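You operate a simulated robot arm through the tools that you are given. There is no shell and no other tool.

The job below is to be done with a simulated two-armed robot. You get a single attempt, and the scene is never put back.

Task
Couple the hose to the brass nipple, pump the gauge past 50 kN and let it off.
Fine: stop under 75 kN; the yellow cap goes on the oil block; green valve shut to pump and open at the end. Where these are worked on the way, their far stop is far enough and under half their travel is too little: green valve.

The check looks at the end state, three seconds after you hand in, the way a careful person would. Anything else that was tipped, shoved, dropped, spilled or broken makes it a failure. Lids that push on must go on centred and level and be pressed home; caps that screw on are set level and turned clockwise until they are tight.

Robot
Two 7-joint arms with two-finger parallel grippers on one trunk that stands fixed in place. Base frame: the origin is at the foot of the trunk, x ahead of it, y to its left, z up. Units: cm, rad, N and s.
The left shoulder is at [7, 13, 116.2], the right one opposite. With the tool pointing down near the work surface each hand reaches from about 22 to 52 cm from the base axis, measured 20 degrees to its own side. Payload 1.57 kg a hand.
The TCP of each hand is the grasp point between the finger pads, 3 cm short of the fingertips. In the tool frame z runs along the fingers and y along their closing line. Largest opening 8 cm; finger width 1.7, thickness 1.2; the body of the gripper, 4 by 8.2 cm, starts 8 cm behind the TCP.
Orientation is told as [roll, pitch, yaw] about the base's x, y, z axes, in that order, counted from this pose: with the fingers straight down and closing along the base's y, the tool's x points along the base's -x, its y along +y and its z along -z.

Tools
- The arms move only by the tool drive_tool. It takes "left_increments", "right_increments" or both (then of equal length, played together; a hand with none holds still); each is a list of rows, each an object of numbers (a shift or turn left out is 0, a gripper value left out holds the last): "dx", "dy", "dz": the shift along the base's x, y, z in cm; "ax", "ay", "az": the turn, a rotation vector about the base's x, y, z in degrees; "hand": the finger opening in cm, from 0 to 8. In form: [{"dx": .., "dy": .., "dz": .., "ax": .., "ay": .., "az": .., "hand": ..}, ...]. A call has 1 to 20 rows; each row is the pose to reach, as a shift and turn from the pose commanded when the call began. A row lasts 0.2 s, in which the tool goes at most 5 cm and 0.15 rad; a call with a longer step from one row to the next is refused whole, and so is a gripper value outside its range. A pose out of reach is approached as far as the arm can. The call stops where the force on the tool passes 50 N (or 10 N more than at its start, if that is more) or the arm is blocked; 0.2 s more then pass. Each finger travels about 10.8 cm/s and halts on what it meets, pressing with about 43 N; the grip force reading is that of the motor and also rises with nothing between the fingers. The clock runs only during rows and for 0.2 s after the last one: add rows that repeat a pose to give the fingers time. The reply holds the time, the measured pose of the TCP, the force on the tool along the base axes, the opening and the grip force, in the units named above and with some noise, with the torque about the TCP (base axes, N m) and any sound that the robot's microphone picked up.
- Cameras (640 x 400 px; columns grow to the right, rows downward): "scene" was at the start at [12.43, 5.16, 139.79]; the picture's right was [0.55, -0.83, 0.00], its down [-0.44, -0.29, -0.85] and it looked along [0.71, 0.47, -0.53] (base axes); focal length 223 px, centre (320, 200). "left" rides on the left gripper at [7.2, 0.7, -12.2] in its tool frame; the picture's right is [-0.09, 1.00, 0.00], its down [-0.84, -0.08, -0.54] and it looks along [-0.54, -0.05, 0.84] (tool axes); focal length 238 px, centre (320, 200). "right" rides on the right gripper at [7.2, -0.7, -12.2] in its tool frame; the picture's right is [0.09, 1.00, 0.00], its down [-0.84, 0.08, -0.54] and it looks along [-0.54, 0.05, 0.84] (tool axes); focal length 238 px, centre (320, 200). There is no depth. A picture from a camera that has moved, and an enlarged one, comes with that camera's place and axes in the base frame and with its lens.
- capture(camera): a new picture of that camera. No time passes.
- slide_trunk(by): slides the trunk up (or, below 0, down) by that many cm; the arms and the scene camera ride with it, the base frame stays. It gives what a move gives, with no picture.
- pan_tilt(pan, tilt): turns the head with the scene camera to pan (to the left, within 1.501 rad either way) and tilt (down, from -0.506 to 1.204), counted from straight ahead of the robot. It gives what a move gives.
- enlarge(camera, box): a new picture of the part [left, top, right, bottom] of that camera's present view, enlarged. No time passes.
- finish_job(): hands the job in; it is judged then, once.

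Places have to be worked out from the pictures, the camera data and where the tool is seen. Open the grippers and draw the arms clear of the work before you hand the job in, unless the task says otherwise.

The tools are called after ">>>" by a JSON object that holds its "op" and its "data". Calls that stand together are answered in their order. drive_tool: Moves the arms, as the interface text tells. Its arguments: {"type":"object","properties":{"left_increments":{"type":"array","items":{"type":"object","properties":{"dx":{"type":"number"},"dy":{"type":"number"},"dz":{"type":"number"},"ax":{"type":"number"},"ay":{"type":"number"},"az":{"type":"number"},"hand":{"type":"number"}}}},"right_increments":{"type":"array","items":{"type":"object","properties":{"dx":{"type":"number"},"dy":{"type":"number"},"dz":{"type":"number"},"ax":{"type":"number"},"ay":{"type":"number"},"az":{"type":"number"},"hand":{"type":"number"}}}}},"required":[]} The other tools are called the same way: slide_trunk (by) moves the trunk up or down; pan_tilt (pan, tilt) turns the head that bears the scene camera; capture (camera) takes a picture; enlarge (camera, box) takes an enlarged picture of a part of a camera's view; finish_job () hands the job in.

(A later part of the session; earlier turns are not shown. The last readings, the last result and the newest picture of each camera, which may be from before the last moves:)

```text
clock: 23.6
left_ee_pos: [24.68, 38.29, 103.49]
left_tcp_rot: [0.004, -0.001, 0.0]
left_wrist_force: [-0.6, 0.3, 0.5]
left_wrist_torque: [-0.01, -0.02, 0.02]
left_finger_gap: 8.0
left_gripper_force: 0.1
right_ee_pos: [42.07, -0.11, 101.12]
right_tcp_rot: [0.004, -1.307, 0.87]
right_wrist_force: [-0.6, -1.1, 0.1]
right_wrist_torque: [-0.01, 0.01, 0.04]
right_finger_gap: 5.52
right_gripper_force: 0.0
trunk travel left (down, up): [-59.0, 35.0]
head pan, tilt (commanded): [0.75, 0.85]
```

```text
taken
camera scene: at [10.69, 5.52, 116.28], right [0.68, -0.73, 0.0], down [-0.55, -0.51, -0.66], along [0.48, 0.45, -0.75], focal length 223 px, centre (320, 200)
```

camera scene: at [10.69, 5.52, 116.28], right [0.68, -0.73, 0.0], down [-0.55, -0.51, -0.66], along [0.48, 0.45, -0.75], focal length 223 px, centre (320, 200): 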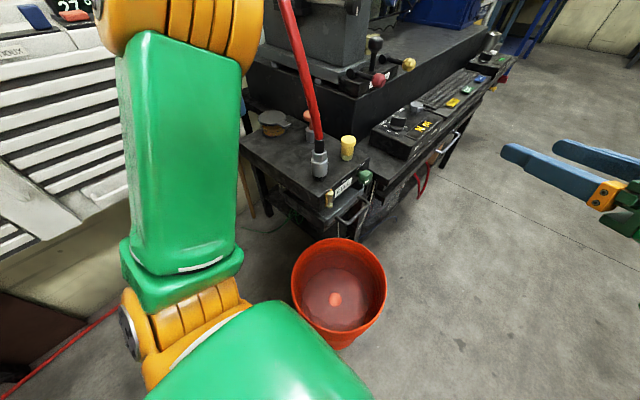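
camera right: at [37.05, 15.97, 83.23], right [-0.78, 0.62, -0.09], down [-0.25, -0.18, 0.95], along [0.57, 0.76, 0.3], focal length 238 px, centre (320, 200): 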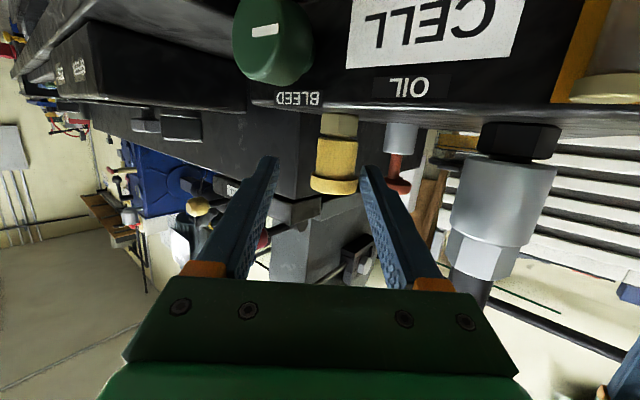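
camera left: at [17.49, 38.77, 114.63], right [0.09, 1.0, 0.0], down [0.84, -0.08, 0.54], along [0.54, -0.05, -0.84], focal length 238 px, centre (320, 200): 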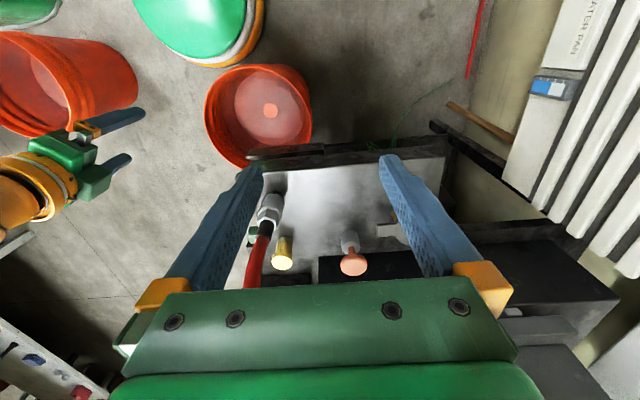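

The view is clear. I swing the left hand around on the robot side of the hose to about [28, 20, 103] with 55° yaw, then tilt it 45° toward the cap.

>>> {"op": "drive_tool", "data": {"left_increments": [{"dx": 0, "dy": -2.6, "az": 7.9}, {"dx": 0.5, "dy": -5.2, "az": 15.8}, {"dx": 1, "dy": -7.8, "az": 23.7}, {"dx": 1.6, "dy": -10.4, "az": 31.6}, {"dx": 2.2, "dy": -13, "az": 39.5}, {"dx": 2.8, "dy": -15.6, "az": 47.4}, {"dx": 3.3, "dy": -18.3, "az": 55}, {"dx": 3.3, "dy": -18.3, "az": 55}]}}

>>> {"op": "drive_tool", "data": {"left_increments": [{"dx": 2, "dy": 0.2, "dz": -1.2, "ax": 6.15, "ay": -4.3}, {"dx": 4, "dy": 0.4, "dz": -2.5, "ax": 12.3, "ay": -8.6}, {"dx": 6, "dy": 0.6, "dz": -3.7, "ax": 18.45, "ay": -12.9}, {"dx": 8, "dy": 0.8, "dz": -5, "ax": 24.6, "ay": -17.2}, {"dx": 10, "dy": 0.9, "dz": -6.3, "ax": 30.75, "ay": -21.5}, {"dx": 12, "dy": 1, "dz": -7.5, "ax": 36.9, "ay": -25.8}, {"dx": 12, "dy": 1, "dz": -7.5, "ax": 36.9, "ay": -25.8}]}}

>>> {"op": "capture", "data": {"camera": "left"}}

>>> {"op": "capture", "data": {"camera": "scene"}}

```text
clock: 25.4
left_ee_pos: [27.3, 26.56, 102.24]
left_tcp_rot: [-0.005, 0.003, 0.965]
left_wrist_force: [0.1, 0.1, -0.3]
left_wrist_torque: [0.01, 0.0, 0.0]
left_finger_gap: 8.01
left_gripper_force: 0.1
left hand out of reach, approached as far as the arm can: row 6, 7, 8
right_ee_pos: [42.01, -0.06, 101.09]
right_tcp_rot: [0.003, -1.307, 0.869]
right_wrist_force: [0.9, 0.0, -0.4]
right_wrist_torque: [0.0, -0.01, 0.01]
right_finger_gap: 5.51
right_gripper_force: 0.0
trunk travel left (down, up): [-59.0, 35.0]
head pan, tilt (commanded): [0.75, 0.85]
```

```text
clock: 27.0
left_ee_pos: [39.3, 28.5, 94.58]
left_tcp_rot: [0.007, -0.79, 0.956]
left_wrist_force: [0.0, 0.5, 0.1]
left_wrist_torque: [-0.02, 0.0, 0.02]
left_finger_gap: 7.97
left_gripper_force: 0.1
left hand out of reach, approached as far as the arm can: row 1, 2, 3, 4, 5, 6, 7
right_ee_pos: [42.18, -0.05, 101.16]
right_tcp_rot: [0.0, -1.304, 0.869]
right_wrist_force: [0.0, -0.1, -0.4]
right_wrist_torque: [0.01, 0.0, 0.0]
right_finger_gap: 5.5
right_gripper_force: 0.0
trunk travel left (down, up): [-59.0, 35.0]
head pan, tilt (commanded): [0.75, 0.85]
```

```text
taken
camera left: at [30.91, 17.36, 98.01], right [-0.78, 0.63, 0.07], down [0.18, 0.12, 0.98], along [0.6, 0.77, -0.21], focal length 238 px, centre (320, 200)
```

left: 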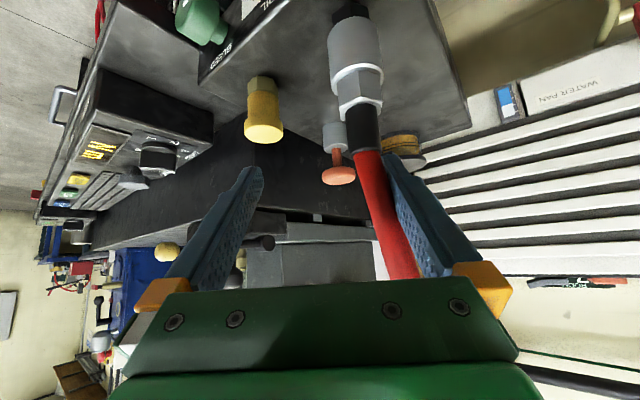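

```text
taken
camera scene: at [10.66, 5.54, 116.28], right [0.68, -0.73, 0.0], down [-0.55, -0.51, -0.66], along [0.48, 0.45, -0.75], focal length 223 px, centre (320, 200)
```

scene: 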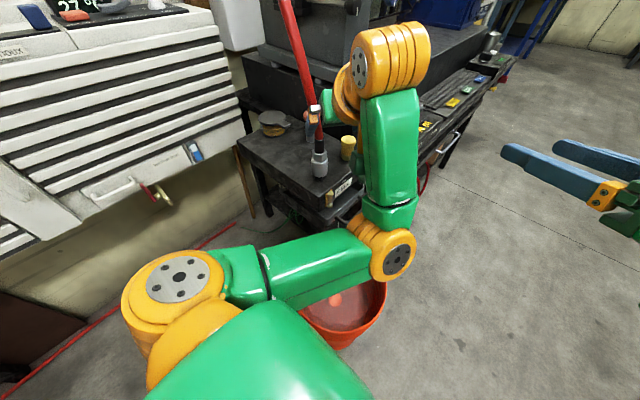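

The left arm could not get to the planned spot and stopped at [39.3, 28.5, 94.6], with the hose standing freely between its open fingers (no force). I back it straight out, away from the hose.

>>> {"op": "drive_tool", "data": {"left_increments": [{"dx": -2, "dy": -0.7, "dz": 0.3}, {"dx": -4, "dy": -1.4, "dz": 0.6}, {"dx": -6, "dy": -2, "dz": 1}, {"dx": -8, "dy": -2, "dz": 2}, {"dx": -8, "dy": -2, "dz": 2}]}}

>>> {"op": "capture", "data": {"camera": "left"}}

>>> {"op": "capture", "data": {"camera": "scene"}}

```text
clock: 28.2
left_ee_pos: [33.17, 31.39, 96.49]
left_tcp_rot: [0.007, -0.786, 0.956]
left_wrist_force: [0.2, -0.1, -0.6]
left_wrist_torque: [0.02, -0.01, 0.02]
left_finger_gap: 8.01
left_gripper_force: 0.1
left hand out of reach, approached as far as the arm can: row 1, 2, 3, 4, 5
right_ee_pos: [42.11, -0.1, 101.18]
right_tcp_rot: [0.004, -1.305, 0.869]
right_wrist_force: [-0.1, 0.9, -0.1]
right_wrist_torque: [-0.02, -0.02, 0.02]
right_finger_gap: 5.5
right_gripper_force: 0.1
trunk travel left (down, up): [-59.0, 35.0]
head pan, tilt (commanded): [0.75, 0.85]
```

```text
taken
camera left: at [24.73, 20.43, 99.84], right [-0.78, 0.62, 0.07], down [0.19, 0.12, 0.97], along [0.6, 0.77, -0.21], focal length 238 px, centre (320, 200)
```

left: 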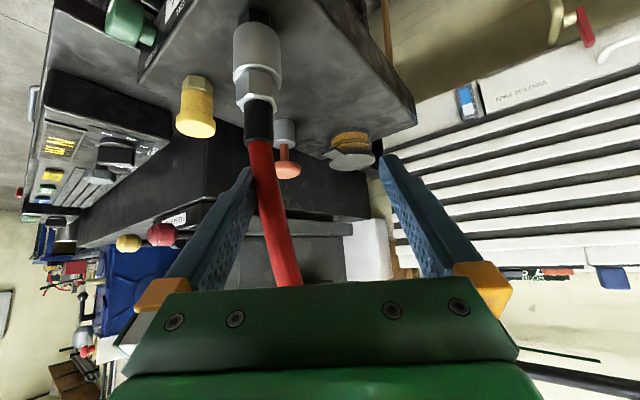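

```text
taken
camera scene: at [10.71, 5.51, 116.28], right [0.68, -0.73, 0.0], down [-0.55, -0.51, -0.66], along [0.48, 0.45, -0.75], focal length 223 px, centre (320, 200)
```

scene: 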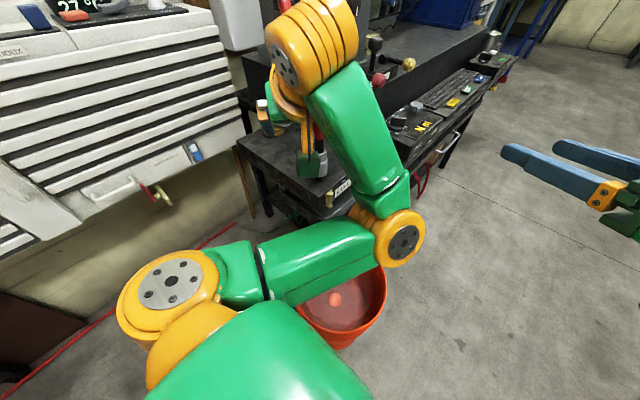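

No contact so far. Turning the yaw back clockwise moves the finger next to the hose away from it, so I unwind the yaw while backing off in −x.

>>> {"op": "drive_tool", "data": {"left_increments": [{"dx": -0.4, "az": -7.5}, {"dx": -1.0, "az": -15}, {"dx": -2, "az": -22.5}, {"dx": -3.2, "az": -30, "dz": 0.5}, {"dx": -4.5, "az": -37.5, "dz": 1}, {"dx": -6, "az": -45, "dz": 2}, {"dx": -6, "az": -45, "dz": 2}]}}

>>> {"op": "capture", "data": {"camera": "left"}}

>>> {"op": "capture", "data": {"camera": "scene"}}

```text
clock: 29.8
left_ee_pos: [26.88, 31.64, 98.2]
left_tcp_rot: [0.005, -0.787, 0.17]
left_wrist_force: [-0.3, 0.1, -0.5]
left_wrist_torque: [-0.01, 0.02, 0.03]
left_finger_gap: 8.02
left_gripper_force: 0.1
left hand out of reach, approached as far as the arm can: row 1, 2, 3, 4
right_ee_pos: [42.07, -0.09, 101.12]
right_tcp_rot: [0.004, -1.306, 0.865]
right_wrist_force: [0.3, 0.0, -0.9]
right_wrist_torque: [-0.02, -0.01, 0.03]
right_finger_gap: 5.51
right_gripper_force: 0.0
trunk travel left (down, up): [-59.0, 35.0]
head pan, tilt (commanded): [0.75, 0.85]
```

```text
taken
camera left: at [13.23, 29.73, 101.76], right [-0.11, 0.99, 0.07], down [0.22, -0.04, 0.97], along [0.97, 0.12, -0.21], focal length 238 px, centre (320, 200)
```

left: 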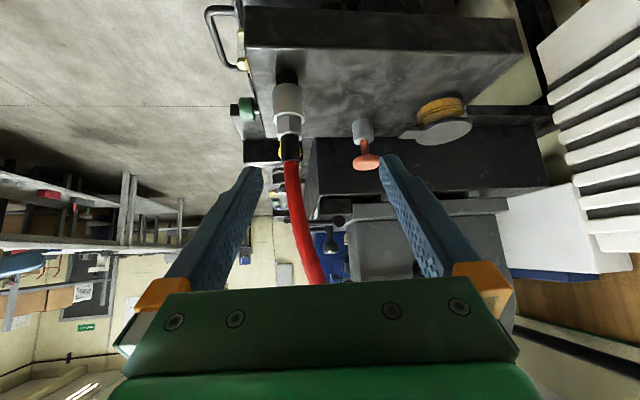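

```text
taken
camera scene: at [10.73, 5.49, 116.28], right [0.68, -0.73, 0.0], down [-0.55, -0.51, -0.66], along [0.48, 0.45, -0.75], focal length 223 px, centre (320, 200)
```

scene: 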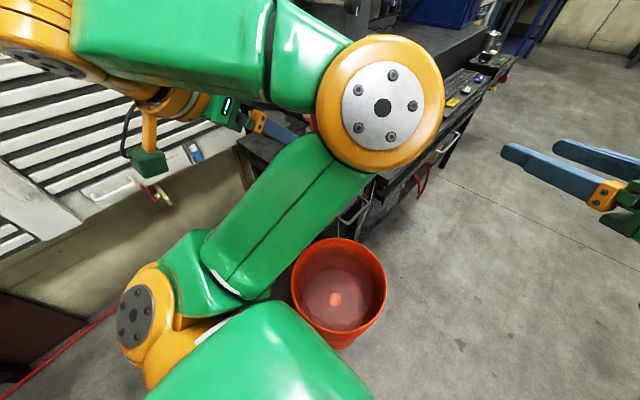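

The hand is free of the hose at [26.9, 31.6, 98.2]. For the cap I will use a nearly vertical tool instead; first I raise the trunk 8 cm and bring the left tool back to vertical.

>>> {"op": "slide_trunk", "data": {"by": 8}}

>>> {"op": "drive_tool", "data": {"left_increments": [{"ax": -1.3, "ay": 7.4}, {"ax": -2.6, "ay": 14.8}, {"ax": -3.9, "ay": 22.2}, {"ax": -5.1, "ay": 29.6}, {"ax": -6.4, "ay": 37}, {"ax": -7.6, "ay": 44.3}, {"ax": -7.6, "ay": 44.3}]}}

>>> {"op": "capture", "data": {"camera": "scene"}}

```text
clock: 30.9
left_ee_pos: [26.76, 31.55, 106.26]
left_tcp_rot: [0.007, -0.787, 0.172]
left_wrist_force: [-0.1, -0.1, 0.4]
left_wrist_torque: [0.01, -0.02, -0.01]
left_finger_gap: 7.99
left_gripper_force: 0.1
right_ee_pos: [42.2, -0.08, 109.08]
right_tcp_rot: [0.004, -1.306, 0.87]
right_wrist_force: [0.1, 0.6, -0.4]
right_wrist_torque: [0.0, 0.04, 0.01]
right_finger_gap: 5.49
right_gripper_force: 0.1
trunk travel left (down, up): [-67.0, 27.0]
head pan, tilt (commanded): [0.75, 0.85]
```

```text
clock: 32.5
left_ee_pos: [26.9, 31.58, 106.36]
left_tcp_rot: [0.007, -0.002, 0.171]
left_wrist_force: [0.2, -0.5, -0.3]
left_wrist_torque: [-0.01, 0.01, 0.0]
left_finger_gap: 8.02
left_gripper_force: 0.0
right_ee_pos: [42.11, -0.09, 109.26]
right_tcp_rot: [0.003, -1.305, 0.87]
right_wrist_force: [-0.4, 0.0, 0.1]
right_wrist_torque: [0.02, -0.04, -0.02]
right_finger_gap: 5.5
right_gripper_force: 0.2
trunk travel left (down, up): [-67.0, 27.0]
head pan, tilt (commanded): [0.75, 0.85]
```

```text
taken
camera scene: at [10.66, 5.51, 124.29], right [0.68, -0.73, 0.0], down [-0.55, -0.51, -0.66], along [0.48, 0.45, -0.75], focal length 223 px, centre (320, 200)
```

scene: 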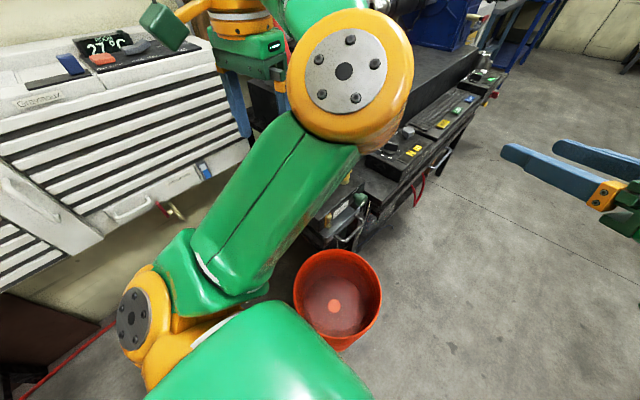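

I now yaw the left hand inward by 90° while moving it around the robot side of the hose to about [30, 16, 104].

>>> {"op": "drive_tool", "data": {"left_increments": [{"dx": 0, "dy": -1.3, "dz": -0.2, "az": -7.5}, {"dx": 0, "dy": -2.6, "dz": -0.4, "az": -15}, {"dx": 0, "dy": -3.9, "dz": -0.6, "az": -22.5}, {"dx": 0.3, "dy": -5.2, "dz": -0.8, "az": -30}, {"dx": 0.6, "dy": -6.5, "dz": -1, "az": -37.5}, {"dx": 0.9, "dy": -7.8, "dz": -1.2, "az": -45}, {"dx": 1.2, "dy": -9.1, "dz": -1.4, "az": -52.5}, {"dx": 1.6, "dy": -10.4, "dz": -1.6, "az": -60}, {"dx": 2, "dy": -11.7, "dz": -1.8, "az": -67.5}, {"dx": 2.4, "dy": -13, "dz": -2, "az": -75}, {"dx": 2.8, "dy": -14.3, "dz": -2.2, "az": -82.5}, {"dx": 3.1, "dy": -15.6, "dz": -2.4, "az": -90}, {"dx": 3.1, "dy": -15.6, "dz": -2.4, "az": -90}]}}

>>> {"op": "capture", "data": {"camera": "scene"}}

>>> {"op": "capture", "data": {"camera": "left"}}

```text
clock: 35.4
left_ee_pos: [30.45, 19.62, 105.7]
left_tcp_rot: [0.01, -0.003, -1.402]
left_wrist_force: [0.0, 0.4, 0.3]
left_wrist_torque: [0.03, 0.0, -0.01]
left_finger_gap: 8.01
left_gripper_force: 0.1
left hand out of reach, approached as far as the arm can: row 3, 4, 5, 6, 7, 8, 9, 10, 11, 12, 13
right_ee_pos: [42.0, -0.16, 109.3]
right_tcp_rot: [0.002, -1.307, 0.871]
right_wrist_force: [-0.5, 0.5, -0.5]
right_wrist_torque: [0.01, 0.01, -0.02]
right_finger_gap: 5.49
right_gripper_force: 0.1
trunk travel left (down, up): [-67.0, 27.0]
head pan, tilt (commanded): [0.75, 0.85]
```

```text
taken
camera scene: at [10.56, 5.46, 124.3], right [0.68, -0.73, 0.0], down [-0.55, -0.51, -0.66], along [0.48, 0.45, -0.75], focal length 223 px, centre (320, 200)
```

scene: 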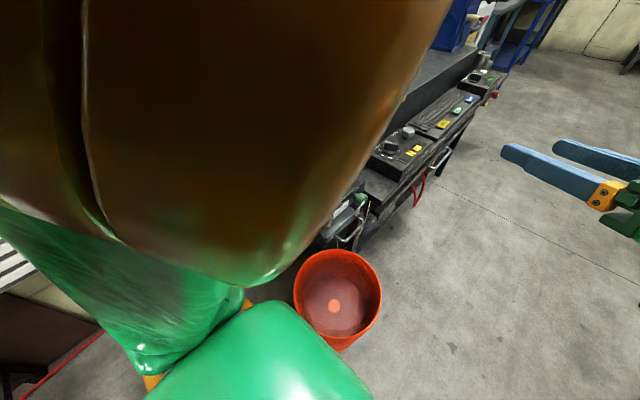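

```text
taken
camera left: at [29.66, 26.76, 117.87], right [1.0, 0.08, 0.01], down [0.06, -0.84, 0.54], along [0.05, -0.54, -0.84], focal length 238 px, centre (320, 200)
```

left: 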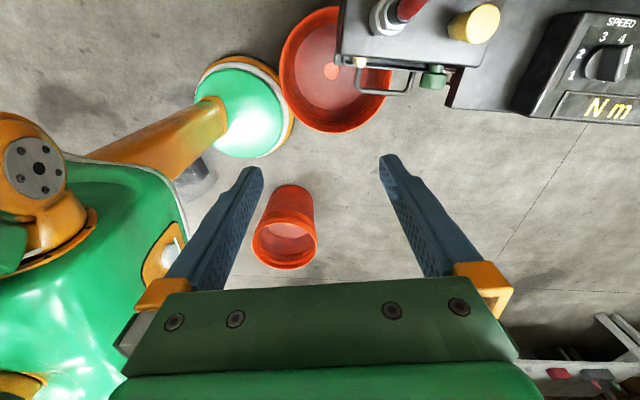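

The left hand is at [30.5, 19.6, 105.7], yaw −80°, on the right side of the hose. I extend it forward at y≈20 toward x≈44 and descend a bit.

>>> {"op": "drive_tool", "data": {"left_increments": [{"dx": 2, "dy": 0, "dz": -1}, {"dx": 4, "dy": 0, "dz": -2}, {"dx": 6, "dy": 0, "dz": -3}, {"dx": 8, "dy": 0.3, "dz": -4}, {"dx": 10, "dy": 0.6, "dz": -5}, {"dx": 12, "dy": 1, "dz": -6}, {"dx": 14, "dy": 1.5, "dz": -7}, {"dx": 14, "dy": 1.5, "dz": -7}]}}

>>> {"op": "capture", "data": {"camera": "scene"}}

>>> {"op": "capture", "data": {"camera": "left"}}

```text
clock: 37.1
left_ee_pos: [44.13, 20.9, 98.62]
left_tcp_rot: [0.008, -0.002, -1.399]
left_wrist_force: [0.3, 0.6, -0.2]
left_wrist_torque: [-0.02, 0.0, -0.04]
left_finger_gap: 8.0
left_gripper_force: 0.1
right_ee_pos: [42.05, -0.07, 109.19]
right_tcp_rot: [0.004, -1.307, 0.869]
right_wrist_force: [0.2, 0.6, 0.0]
right_wrist_torque: [-0.01, 0.02, -0.01]
right_finger_gap: 5.5
right_gripper_force: 0.0
trunk travel left (down, up): [-67.0, 27.0]
head pan, tilt (commanded): [0.75, 0.85]
```

```text
taken
camera scene: at [10.63, 5.46, 124.29], right [0.68, -0.73, 0.0], down [-0.55, -0.51, -0.66], along [0.48, 0.45, -0.75], focal length 223 px, centre (320, 200)
```

scene: 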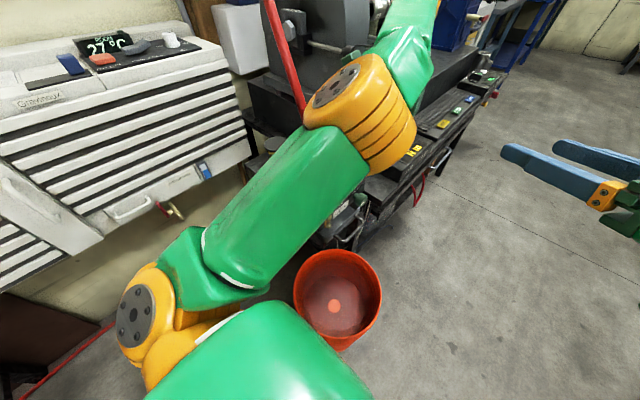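

```text
taken
camera left: at [43.48, 27.99, 110.8], right [1.0, 0.08, 0.01], down [0.06, -0.84, 0.54], along [0.05, -0.54, -0.84], focal length 238 px, centre (320, 200)
```

left: 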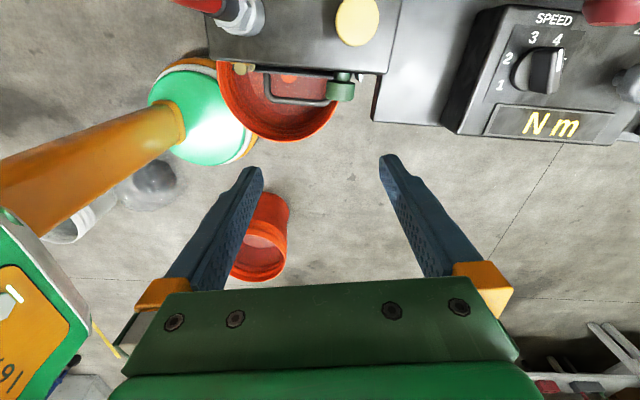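

The arm is comfortable here with the forearm well right of the hose. I move above the cap to [46.4, 29.9, 95.5] and look down.

>>> {"op": "drive_tool", "data": {"left_increments": [{"dx": 0.5, "dy": 2, "dz": -0.7}, {"dx": 1.1, "dy": 4.5, "dz": -1.5}, {"dx": 1.7, "dy": 7, "dz": -2.4}, {"dx": 2.27, "dy": 9, "dz": -3.1}, {"dx": 2.27, "dy": 9, "dz": -3.1}]}}

>>> {"op": "capture", "data": {"camera": "left"}}

>>> {"op": "capture", "data": {"camera": "scene"}}

>>> {"op": "capture", "data": {"camera": "right"}}

```text
clock: 38.4
left_ee_pos: [45.42, 30.07, 95.41]
left_tcp_rot: [0.007, -0.001, -1.399]
left_wrist_force: [-0.4, -0.5, -0.2]
left_wrist_torque: [-0.06, 0.01, 0.04]
left_finger_gap: 7.97
left_gripper_force: 0.0
left hand out of reach, approached as far as the arm can: row 4, 5
right_ee_pos: [42.04, -0.04, 109.21]
right_tcp_rot: [0.004, -1.304, 0.869]
right_wrist_force: [0.6, -0.6, 0.6]
right_wrist_torque: [0.02, 0.01, 0.05]
right_finger_gap: 5.49
right_gripper_force: 0.1
trunk travel left (down, up): [-67.0, 27.0]
head pan, tilt (commanded): [0.75, 0.85]
```

```text
taken
camera left: at [44.78, 37.12, 107.62], right [1.0, 0.08, 0.01], down [0.06, -0.84, 0.54], along [0.05, -0.54, -0.84], focal length 238 px, centre (320, 200)
```

left: 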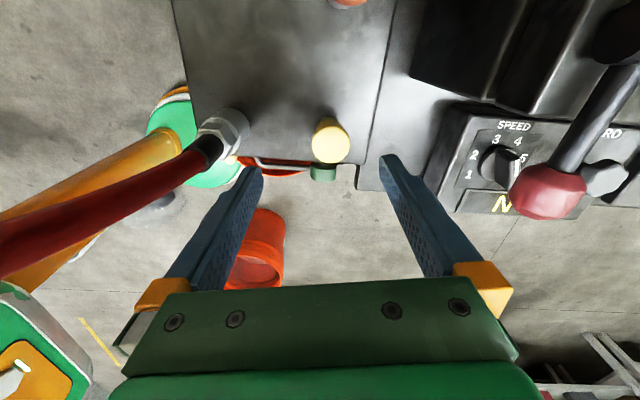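

```text
taken
camera scene: at [10.69, 5.48, 124.28], right [0.68, -0.73, 0.0], down [-0.55, -0.51, -0.66], along [0.48, 0.45, -0.75], focal length 223 px, centre (320, 200)
```

scene: 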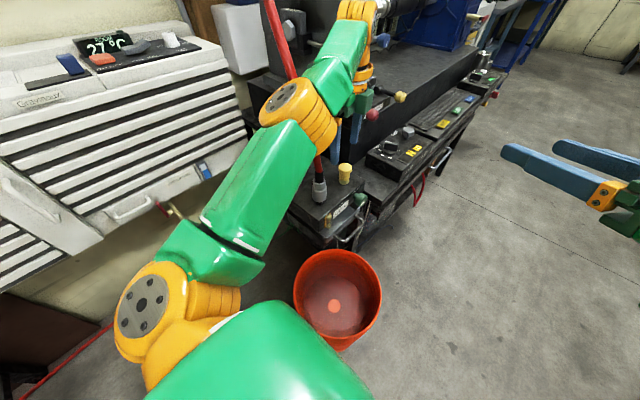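

```text
taken
camera right: at [33.92, -10.94, 105.35], right [-0.78, 0.62, -0.09], down [-0.25, -0.18, 0.95], along [0.57, 0.76, 0.3], focal length 238 px, centre (320, 200)
```

right: 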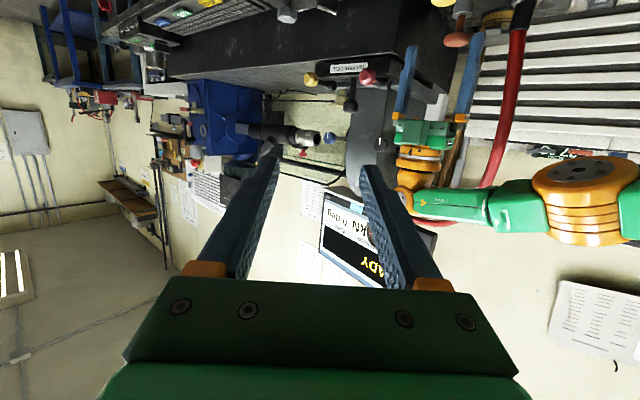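

The hand is about 1 cm short at this height, but lower should be within reach. I check the clearance between forearm and hose in the right camera.

>>> {"op": "enlarge", "data": {"camera": "right", "box": [370, 0, 640, 260]}}

>>> {"op": "enlarge", "data": {"camera": "scene", "box": [240, 0, 420, 220]}}

>>> {"op": "enlarge", "data": {"camera": "left", "box": [180, 80, 420, 220]}}

```text
1.54 times, centred on (505, 130) of right
camera zoom: at [33.92, -10.94, 105.35], right [-0.78, 0.62, -0.09], down [-0.25, -0.18, 0.95], along [0.57, 0.76, 0.3], focal length 367 px, centre (35, 308)
```

zoom: 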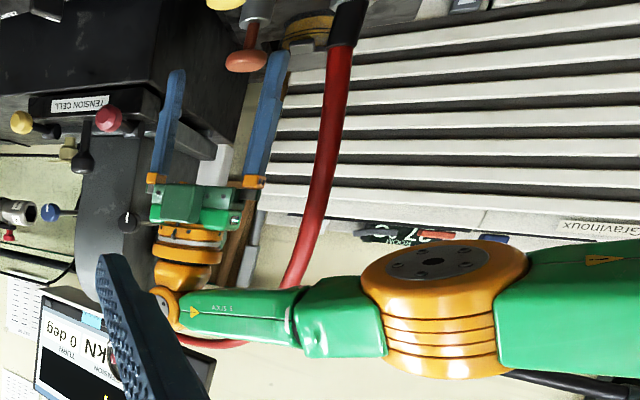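

```text
1.82 times, centred on (330, 110) of scene
camera zoom: at [10.69, 5.48, 124.28], right [0.68, -0.73, 0.0], down [-0.55, -0.51, -0.66], along [0.48, 0.45, -0.75], focal length 406 px, centre (302, 364)
```

zoom: 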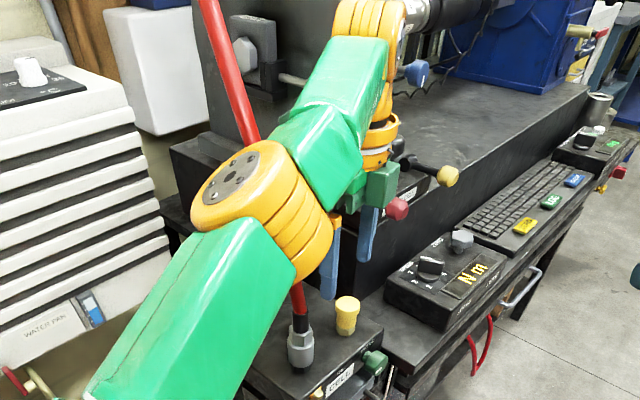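

```text
2.67 times, centred on (300, 150) of left
camera zoom: at [44.78, 37.12, 107.62], right [1.0, 0.08, 0.01], down [0.06, -0.84, 0.54], along [0.05, -0.54, -0.84], focal length 636 px, centre (373, 333)
```

zoom: 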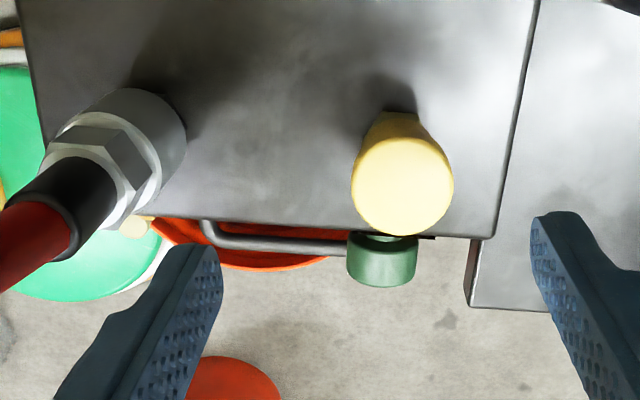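

Clear: the forearm passes on the near side of the hose, and the cap is at about [46.5, 29.95]. I descend vertically with the fingers at 5.5 cm to z≈85.4.

>>> {"op": "drive_tool", "data": {"left_increments": [{"dx": 0.3, "dy": 0, "dz": -2, "hand": 6.5}, {"dx": 0.6, "dy": -0.1, "dz": -4, "hand": 5.5}, {"dx": 0.9, "dy": -0.1, "dz": -5.5, "hand": 5.5}, {"dx": 1.03, "dy": -0.12, "dz": -6.5, "hand": 5.5}, {"dx": 1.03, "dy": -0.12, "dz": -6.5, "hand": 5.5}]}}

>>> {"op": "capture", "data": {"camera": "left"}}

>>> {"op": "capture", "data": {"camera": "scene"}}

```text
clock: 39.5
left_ee_pos: [46.52, 29.9, 88.94]
left_tcp_rot: [0.007, -0.001, -1.398]
left_wrist_force: [-0.6, -1.1, 0.5]
left_wrist_torque: [0.02, -0.04, 0.01]
left_finger_gap: 5.48
left_gripper_force: 0.1
right_ee_pos: [42.18, -0.09, 109.15]
right_tcp_rot: [0.004, -1.308, 0.869]
right_wrist_force: [0.7, 0.0, -0.8]
right_wrist_torque: [-0.02, -0.02, -0.02]
right_finger_gap: 5.52
right_gripper_force: 0.1
trunk travel left (down, up): [-67.0, 27.0]
head pan, tilt (commanded): [0.75, 0.85]
```

```text
taken
camera left: at [45.83, 36.95, 101.03], right [1.0, 0.08, 0.01], down [0.06, -0.84, 0.54], along [0.05, -0.54, -0.84], focal length 238 px, centre (320, 200)
```

left: 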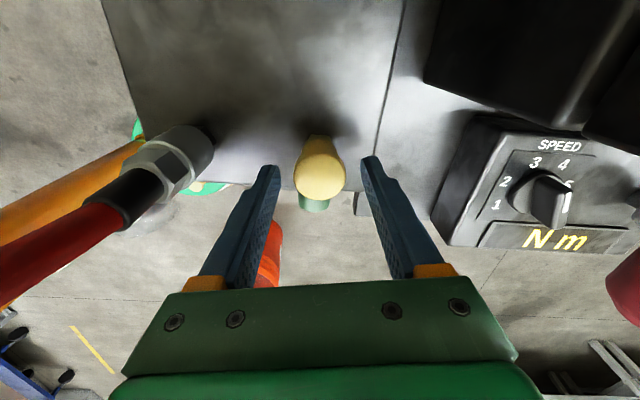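

```text
taken
camera scene: at [10.67, 5.51, 124.28], right [0.68, -0.73, 0.0], down [-0.55, -0.51, -0.66], along [0.48, 0.45, -0.75], focal length 223 px, centre (320, 200)
```

scene: 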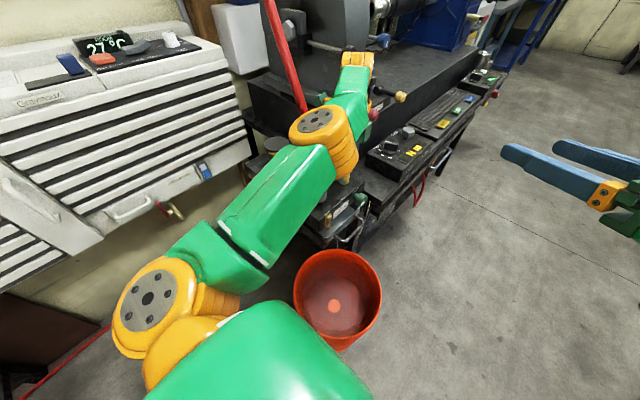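

Centred over the cap. I descend 3.5 cm more and close on the cap body.

>>> {"op": "drive_tool", "data": {"left_increments": [{"dz": -1.5}, {"dz": -3}, {"dz": -3.5}, {"dz": -3.5}]}}

>>> {"op": "drive_tool", "data": {"left_increments": [{"hand": 4}, {"hand": 3}, {"hand": 2.2}, {"hand": 2.2}, {"hand": 2.2}]}}

>>> {"op": "capture", "data": {"camera": "left"}}

```text
clock: 40.5
left_ee_pos: [46.28, 29.8, 85.53]
left_tcp_rot: [0.008, -0.004, -1.401]
left_wrist_force: [2.0, 1.8, 6.3]
left_wrist_torque: [0.01, 0.2, -0.05]
left_finger_gap: 5.41
left_gripper_force: 0.0
right_ee_pos: [42.1, -0.08, 109.15]
right_tcp_rot: [0.001, -1.308, 0.871]
right_wrist_force: [0.2, -0.5, 0.7]
right_wrist_torque: [0.01, -0.02, 0.01]
right_finger_gap: 5.5
right_gripper_force: 0.0
trunk travel left (down, up): [-67.0, 27.0]
head pan, tilt (commanded): [0.75, 0.85]
```

```text
clock: 41.8
left_ee_pos: [46.4, 29.87, 85.38]
left_tcp_rot: [0.01, -0.002, -1.401]
left_wrist_force: [4.8, 2.8, 9.1]
left_wrist_torque: [-0.07, 0.46, 0.02]
left_finger_gap: 3.36
left_gripper_force: 6.5
right_ee_pos: [42.08, -0.1, 109.17]
right_tcp_rot: [0.004, -1.307, 0.87]
right_wrist_force: [0.3, -0.2, 0.3]
right_wrist_torque: [0.0, -0.01, -0.02]
right_finger_gap: 5.51
right_gripper_force: 0.0
trunk travel left (down, up): [-67.0, 27.0]
head pan, tilt (commanded): [0.75, 0.85]
```

```text
taken
camera left: at [45.75, 36.92, 97.67], right [1.0, 0.08, 0.01], down [0.06, -0.84, 0.54], along [0.05, -0.54, -0.84], focal length 238 px, centre (320, 200)
```

left: 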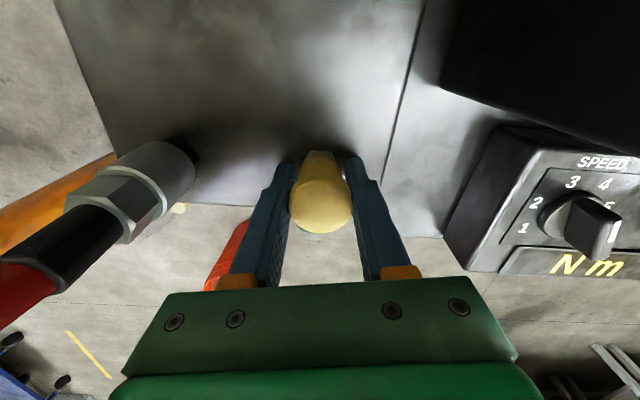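

The fingertips just touch the block top (≈9 N up), and the fingers halted at 3.36 cm on the cap flange. I squeeze fully and see the grip reading.

>>> {"op": "drive_tool", "data": {"left_increments": [{"dz": 0.15, "hand": 1}, {"dz": 0.15, "hand": 0}, {"dz": 0.15, "hand": 0}, {"dz": 0.15, "hand": 0}]}}

```text
clock: 42.8
left_ee_pos: [46.61, 29.85, 85.53]
left_tcp_rot: [0.006, -0.005, -1.399]
left_wrist_force: [0.1, -3.5, -2.3]
left_wrist_torque: [0.03, 0.04, 0.22]
left_finger_gap: 3.03
left_gripper_force: 39.3
right_ee_pos: [42.2, -0.22, 109.06]
right_tcp_rot: [0.007, -1.305, 0.865]
right_wrist_force: [0.3, 0.8, -0.5]
right_wrist_torque: [0.0, 0.01, -0.02]
right_finger_gap: 5.49
right_gripper_force: 0.0
trunk travel left (down, up): [-67.0, 27.0]
head pan, tilt (commanded): [0.75, 0.85]
```

Firm grip now (39 N, gap 3.03). I test whether the cap pulls straight off with a small lift.

>>> {"op": "drive_tool", "data": {"left_increments": [{"dz": 0.3}, {"dz": 0.6}, {"dz": 0.9}]}}

>>> {"op": "capture", "data": {"camera": "left"}}

```text
clock: 43.5
left_ee_pos: [46.55, 29.85, 86.46]
left_tcp_rot: [0.008, -0.004, -1.4]
left_wrist_force: [-0.1, 0.1, 0.0]
left_wrist_torque: [-0.01, -0.04, -0.02]
left_finger_gap: 3.08
left_gripper_force: 39.5
right_ee_pos: [42.19, -0.1, 109.18]
right_tcp_rot: [0.006, -1.306, 0.869]
right_wrist_force: [0.0, 0.8, 0.0]
right_wrist_torque: [0.0, -0.03, 0.02]
right_finger_gap: 5.53
right_gripper_force: 0.0
trunk travel left (down, up): [-67.0, 27.0]
head pan, tilt (commanded): [0.75, 0.85]
```

```text
taken
camera left: at [45.82, 36.96, 98.65], right [1.0, 0.08, 0.01], down [0.06, -0.84, 0.54], along [0.05, -0.54, -0.84], focal length 238 px, centre (320, 200)
```

left: 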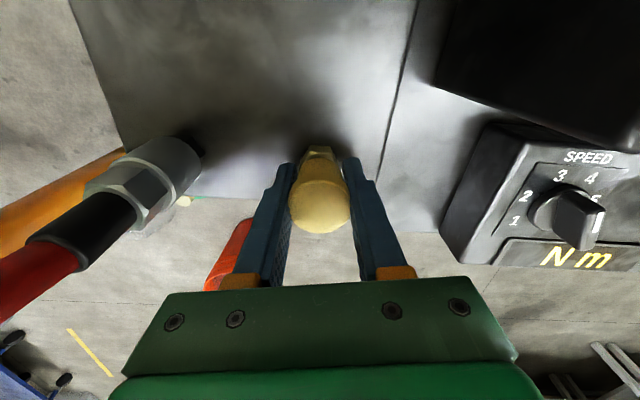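

The cap seems to follow the hand without force. I lift 3 cm more and check.

>>> {"op": "drive_tool", "data": {"left_increments": [{"dz": 1}, {"dz": 2}, {"dz": 3}, {"dz": 4}, {"dz": 4}]}}

>>> {"op": "enlarge", "data": {"camera": "left", "box": [200, 90, 420, 290]}}

>>> {"op": "enlarge", "data": {"camera": "scene", "box": [280, 80, 420, 240]}}

```text
clock: 44.8
left_ee_pos: [46.55, 29.9, 90.46]
left_tcp_rot: [0.007, -0.002, -1.399]
left_wrist_force: [0.1, 0.7, 0.1]
left_wrist_torque: [0.03, 0.03, 0.02]
left_finger_gap: 3.04
left_gripper_force: 39.7
right_ee_pos: [42.04, -0.07, 109.15]
right_tcp_rot: [0.003, -1.306, 0.867]
right_wrist_force: [-0.1, -0.2, 0.4]
right_wrist_torque: [-0.03, 0.01, 0.04]
right_finger_gap: 5.5
right_gripper_force: 0.0
trunk travel left (down, up): [-67.0, 27.0]
head pan, tilt (commanded): [0.75, 0.85]
```

```text
2.00 times, centred on (310, 190) of left
camera zoom: at [45.86, 37.08, 102.68], right [1.0, 0.08, 0.01], down [0.06, -0.84, 0.54], along [0.05, -0.54, -0.84], focal length 477 px, centre (340, 220)
```

zoom: 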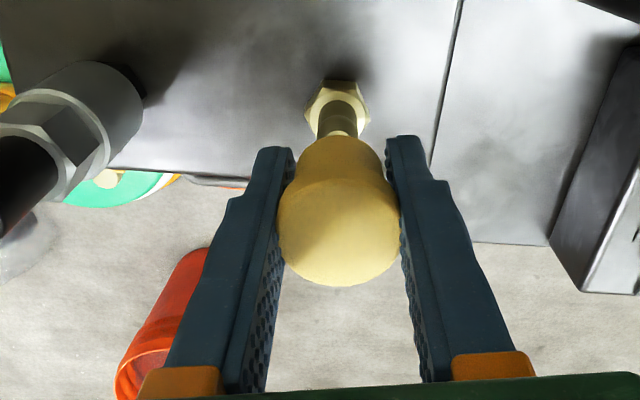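

```text
2.50 times, centred on (350, 160) of scene
camera zoom: at [10.7, 5.51, 124.28], right [0.68, -0.73, 0.0], down [-0.55, -0.51, -0.66], along [0.48, 0.45, -0.75], focal length 558 px, centre (245, 300)
```

zoom: 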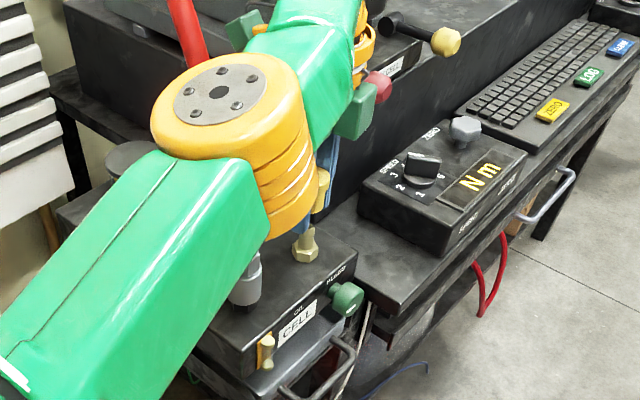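

The cap is off and the brass nipple is exposed, but my fingertips reach 1.5 cm below the cap's bottom, so I couldn't set it flat. I lower it back on the nipple, release, and will regrip about 2 cm higher.

>>> {"op": "drive_tool", "data": {"left_increments": [{"dz": -1}, {"dz": -2}, {"dz": -3}, {"dz": -4}, {"dz": -4.8}, {"dz": -4.8}]}}

>>> {"op": "enlarge", "data": {"camera": "left", "box": [200, 90, 420, 290]}}

```text
clock: 46.1
left_ee_pos: [46.55, 29.93, 85.67]
left_tcp_rot: [0.009, -0.004, -1.4]
left_wrist_force: [-3.7, -3.5, -4.9]
left_wrist_torque: [0.04, 0.07, 0.12]
left_finger_gap: 3.07
left_gripper_force: 39.6
right_ee_pos: [42.05, -0.15, 109.18]
right_tcp_rot: [0.005, -1.306, 0.869]
right_wrist_force: [-0.3, 0.2, -0.7]
right_wrist_torque: [0.02, -0.04, 0.04]
right_finger_gap: 5.52
right_gripper_force: 0.0
trunk travel left (down, up): [-67.0, 27.0]
head pan, tilt (commanded): [0.75, 0.85]
```

```text
2.00 times, centred on (310, 190) of left
camera zoom: at [45.84, 36.96, 97.83], right [1.0, 0.08, 0.01], down [0.06, -0.84, 0.54], along [0.05, -0.54, -0.84], focal length 477 px, centre (340, 220)
```

zoom: 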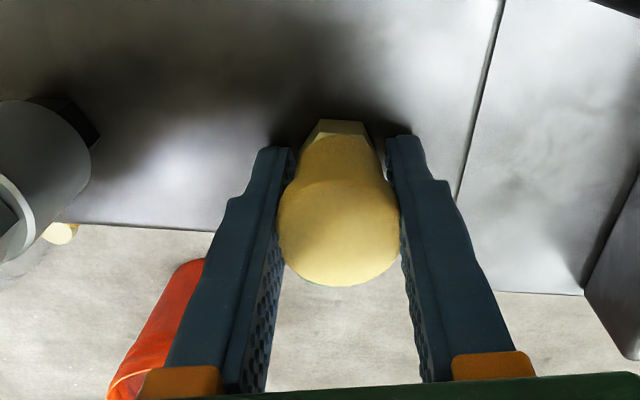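

It is reseated on the nipple. I open, raise 2.0 cm, and close again on the flange near the fingertips.

>>> {"op": "drive_tool", "data": {"left_increments": [{"hand": 4}, {"hand": 5}, {"hand": 5}, {"dz": 1, "hand": 5}, {"dz": 2.0, "hand": 5}, {"dz": 2.0, "hand": 5}, {"dz": 2.0, "hand": 3.2}, {"dz": 2.0, "hand": 1.5}, {"dz": 2.0, "hand": 0}, {"dz": 2.0, "hand": 0}, {"dz": 2.0, "hand": 0}]}}

>>> {"op": "enlarge", "data": {"camera": "left", "box": [200, 90, 420, 290]}}

```text
clock: 48.5
left_ee_pos: [46.52, 29.86, 87.82]
left_tcp_rot: [0.007, -0.004, -1.401]
left_wrist_force: [-1.1, 0.0, 0.2]
left_wrist_torque: [-0.02, 0.01, 0.17]
left_finger_gap: 3.06
left_gripper_force: 39.6
right_ee_pos: [42.17, 0.03, 109.09]
right_tcp_rot: [0.001, -1.305, 0.868]
right_wrist_force: [-0.4, -0.7, -0.9]
right_wrist_torque: [0.01, 0.0, -0.02]
right_finger_gap: 5.49
right_gripper_force: 0.1
trunk travel left (down, up): [-67.0, 27.0]
head pan, tilt (commanded): [0.75, 0.85]
```

```text
2.00 times, centred on (310, 190) of left
camera zoom: at [45.8, 37.01, 99.92], right [1.0, 0.08, 0.01], down [0.06, -0.84, 0.54], along [0.05, -0.54, -0.84], focal length 477 px, centre (340, 220)
```

zoom: 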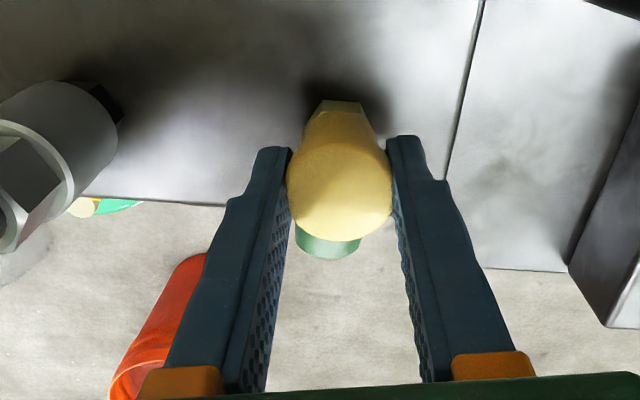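

Gripped near the tips. I lift the cap, back out to the right of the hose, and return along the earlier path toward the robot side.

>>> {"op": "drive_tool", "data": {"left_increments": [{"dz": 2}, {"dz": 4.5}, {"dz": 7}, {"dx": -0.3, "dy": -2.5, "dz": 9}, {"dx": -0.8, "dy": -5.5, "dz": 10}, {"dx": -1.5, "dy": -8.5, "dz": 10.5}, {"dx": -1.5, "dy": -8.5, "dz": 10.5}]}}

>>> {"op": "capture", "data": {"camera": "left"}}

>>> {"op": "capture", "data": {"camera": "scene"}}

```text
clock: 50.1
left_ee_pos: [45.68, 21.75, 98.14]
left_tcp_rot: [-0.02, 0.001, -1.395]
left_wrist_force: [0.2, 0.0, -0.1]
left_wrist_torque: [-0.02, 0.02, 0.0]
left_finger_gap: 3.09
left_gripper_force: 40.0
left hand out of reach, approached as far as the arm can: row 3, 4, 6, 7
right_ee_pos: [42.14, -0.16, 109.14]
right_tcp_rot: [0.004, -1.304, 0.866]
right_wrist_force: [-0.1, 0.1, 0.0]
right_wrist_torque: [0.04, 0.03, 0.02]
right_finger_gap: 5.48
right_gripper_force: 0.1
trunk travel left (down, up): [-67.0, 27.0]
head pan, tilt (commanded): [0.75, 0.85]
```

```text
taken
camera left: at [45.24, 28.8, 110.16], right [1.0, 0.08, -0.02], down [0.08, -0.84, 0.54], along [0.03, -0.54, -0.84], focal length 238 px, centre (320, 200)
```

left: 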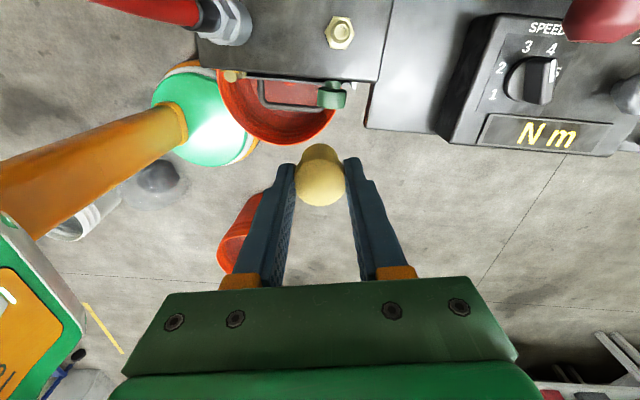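

```text
taken
camera scene: at [10.71, 5.48, 124.28], right [0.68, -0.73, 0.0], down [-0.55, -0.51, -0.66], along [0.48, 0.45, -0.75], focal length 223 px, centre (320, 200)
```

scene: 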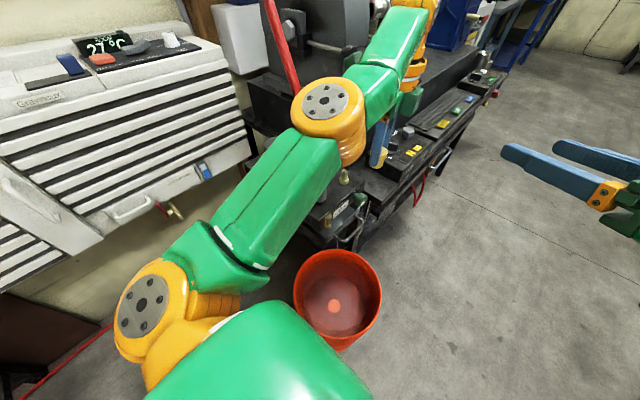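

The cap is held level. I retrace the path: back to about [30.5, 19.6, 105.7], then unwind the yaw while moving to [27, 31.6, 106].

>>> {"op": "drive_tool", "data": {"left_increments": [{"dx": -2, "dy": -0.5, "dz": 1, "ax": 0.2}, {"dx": -4, "dy": -0.8, "dz": 2, "ax": 0.5}, {"dx": -6, "dy": -1, "dz": 3, "ax": 0.7}, {"dx": -8, "dy": -1.2, "dz": 4, "ax": 0.9}, {"dx": -10, "dy": -1.4, "dz": 5, "ax": 1.1}, {"dx": -12, "dy": -1.6, "dz": 6, "ax": 1.1}, {"dx": -14, "dy": -1.6, "dz": 7, "ax": 1.1}, {"dx": -14.8, "dy": -1.6, "dz": 7.4, "ax": 1.1}]}}

>>> {"op": "drive_tool", "data": {"left_increments": [{"dx": -0.3, "dy": 1, "dz": 0.05, "az": 7}, {"dx": -0.6, "dy": 2, "dz": 0.1, "az": 14}, {"dx": -0.9, "dy": 3, "dz": 0.15, "az": 21}, {"dx": -1.2, "dy": 4, "dz": 0.2, "az": 28}, {"dx": -1.5, "dy": 5, "dz": 0.25, "az": 35}, {"dx": -1.8, "dy": 6, "dz": 0.3, "az": 42}, {"dx": -2.1, "dy": 7, "dz": 0.35, "az": 49}, {"dx": -2.4, "dy": 8, "dz": 0.4, "az": 56}, {"dx": -2.7, "dy": 9, "dz": 0.45, "az": 63}, {"dx": -3, "dy": 10, "dz": 0.5, "az": 70}, {"dx": -3.2, "dy": 11, "dz": 0.6, "az": 77}, {"dx": -3.4, "dy": 12, "dz": 0.7, "az": 80}, {"dx": -3.4, "dy": 12, "dz": 0.7, "az": 80}]}}

>>> {"op": "capture", "data": {"camera": "left"}}

>>> {"op": "capture", "data": {"camera": "scene"}}

```text
clock: 52.0
left_ee_pos: [41.57, 21.22, 100.05]
left_tcp_rot: [0.008, -0.013, -1.361]
left_wrist_force: [0.1, -0.2, -0.6]
left_wrist_torque: [-0.01, -0.04, -0.04]
left_finger_gap: 3.09
left_gripper_force: 39.4
left hand out of reach, approached as far as the arm can: row 2, 3, 4, 5, 6, 7, 8
right_ee_pos: [42.17, -0.17, 109.03]
right_tcp_rot: [0.003, -1.306, 0.87]
right_wrist_force: [0.6, -0.4, 0.3]
right_wrist_torque: [0.01, -0.03, 0.02]
right_finger_gap: 5.5
right_gripper_force: 0.0
trunk travel left (down, up): [-67.0, 27.0]
head pan, tilt (commanded): [0.75, 0.85]
```

```text
clock: 54.8
left_ee_pos: [38.23, 33.42, 100.62]
left_tcp_rot: [0.009, 0.016, -0.002]
left_wrist_force: [0.3, -0.8, -0.6]
left_wrist_torque: [-0.01, -0.02, 0.01]
left_finger_gap: 3.06
left_gripper_force: 39.4
right_ee_pos: [42.05, -0.09, 109.16]
right_tcp_rot: [0.002, -1.306, 0.867]
right_wrist_force: [0.6, 0.2, 0.0]
right_wrist_torque: [0.02, 0.01, -0.01]
right_finger_gap: 5.5
right_gripper_force: 0.0
trunk travel left (down, up): [-67.0, 27.0]
head pan, tilt (commanded): [0.75, 0.85]
```

```text
taken
camera left: at [31.22, 33.88, 112.93], right [0.09, 1.0, 0.01], down [0.85, -0.09, 0.53], along [0.53, -0.04, -0.85], focal length 238 px, centre (320, 200)
```

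left: 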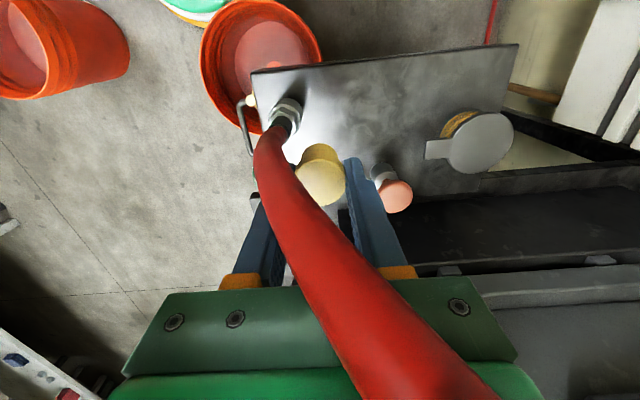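

```text
taken
camera scene: at [10.69, 5.49, 124.28], right [0.68, -0.73, 0.0], down [-0.55, -0.51, -0.66], along [0.48, 0.45, -0.75], focal length 223 px, centre (320, 200)
```

scene: 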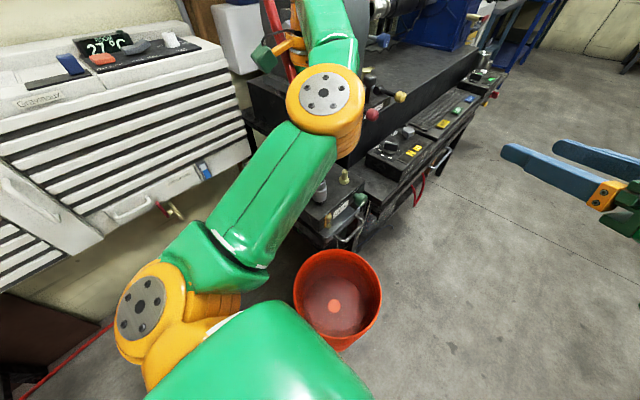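

Row 2 on was out of reach in the first call, so the hand ended up right beside the hose at [38.2, 33.4, 100.6]. I look closely before any more motion.

>>> {"op": "enlarge", "data": {"camera": "scene", "box": [230, 0, 390, 210]}}

>>> {"op": "capture", "data": {"camera": "right"}}

>>> {"op": "enlarge", "data": {"camera": "right", "box": [370, 0, 640, 260]}}

```text
1.90 times, centred on (310, 105) of scene
camera zoom: at [10.69, 5.49, 124.28], right [0.68, -0.73, 0.0], down [-0.55, -0.51, -0.66], along [0.48, 0.45, -0.75], focal length 426 px, centre (339, 381)
```

zoom: 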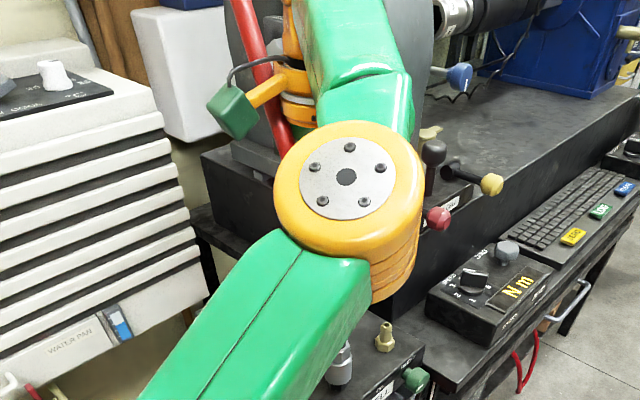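

```text
taken
camera right: at [33.92, -10.93, 105.35], right [-0.78, 0.62, -0.09], down [-0.25, -0.18, 0.95], along [0.57, 0.76, 0.3], focal length 238 px, centre (320, 200)
```

right: 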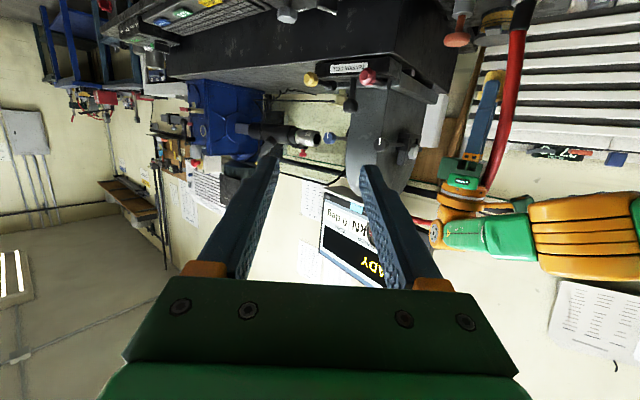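

```text
1.54 times, centred on (505, 130) of right
camera zoom: at [33.92, -10.93, 105.35], right [-0.78, 0.62, -0.09], down [-0.25, -0.18, 0.95], along [0.57, 0.76, 0.3], focal length 367 px, centre (35, 308)
```

zoom: 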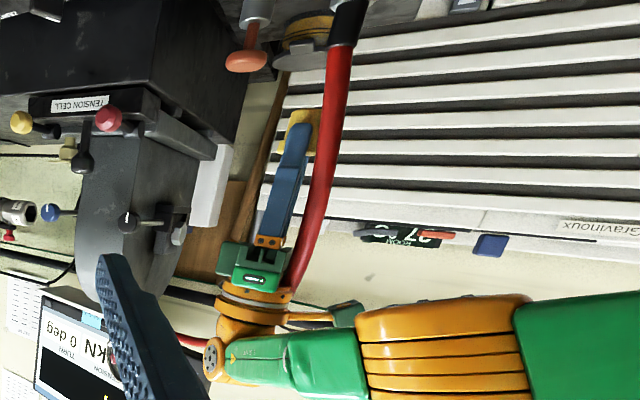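

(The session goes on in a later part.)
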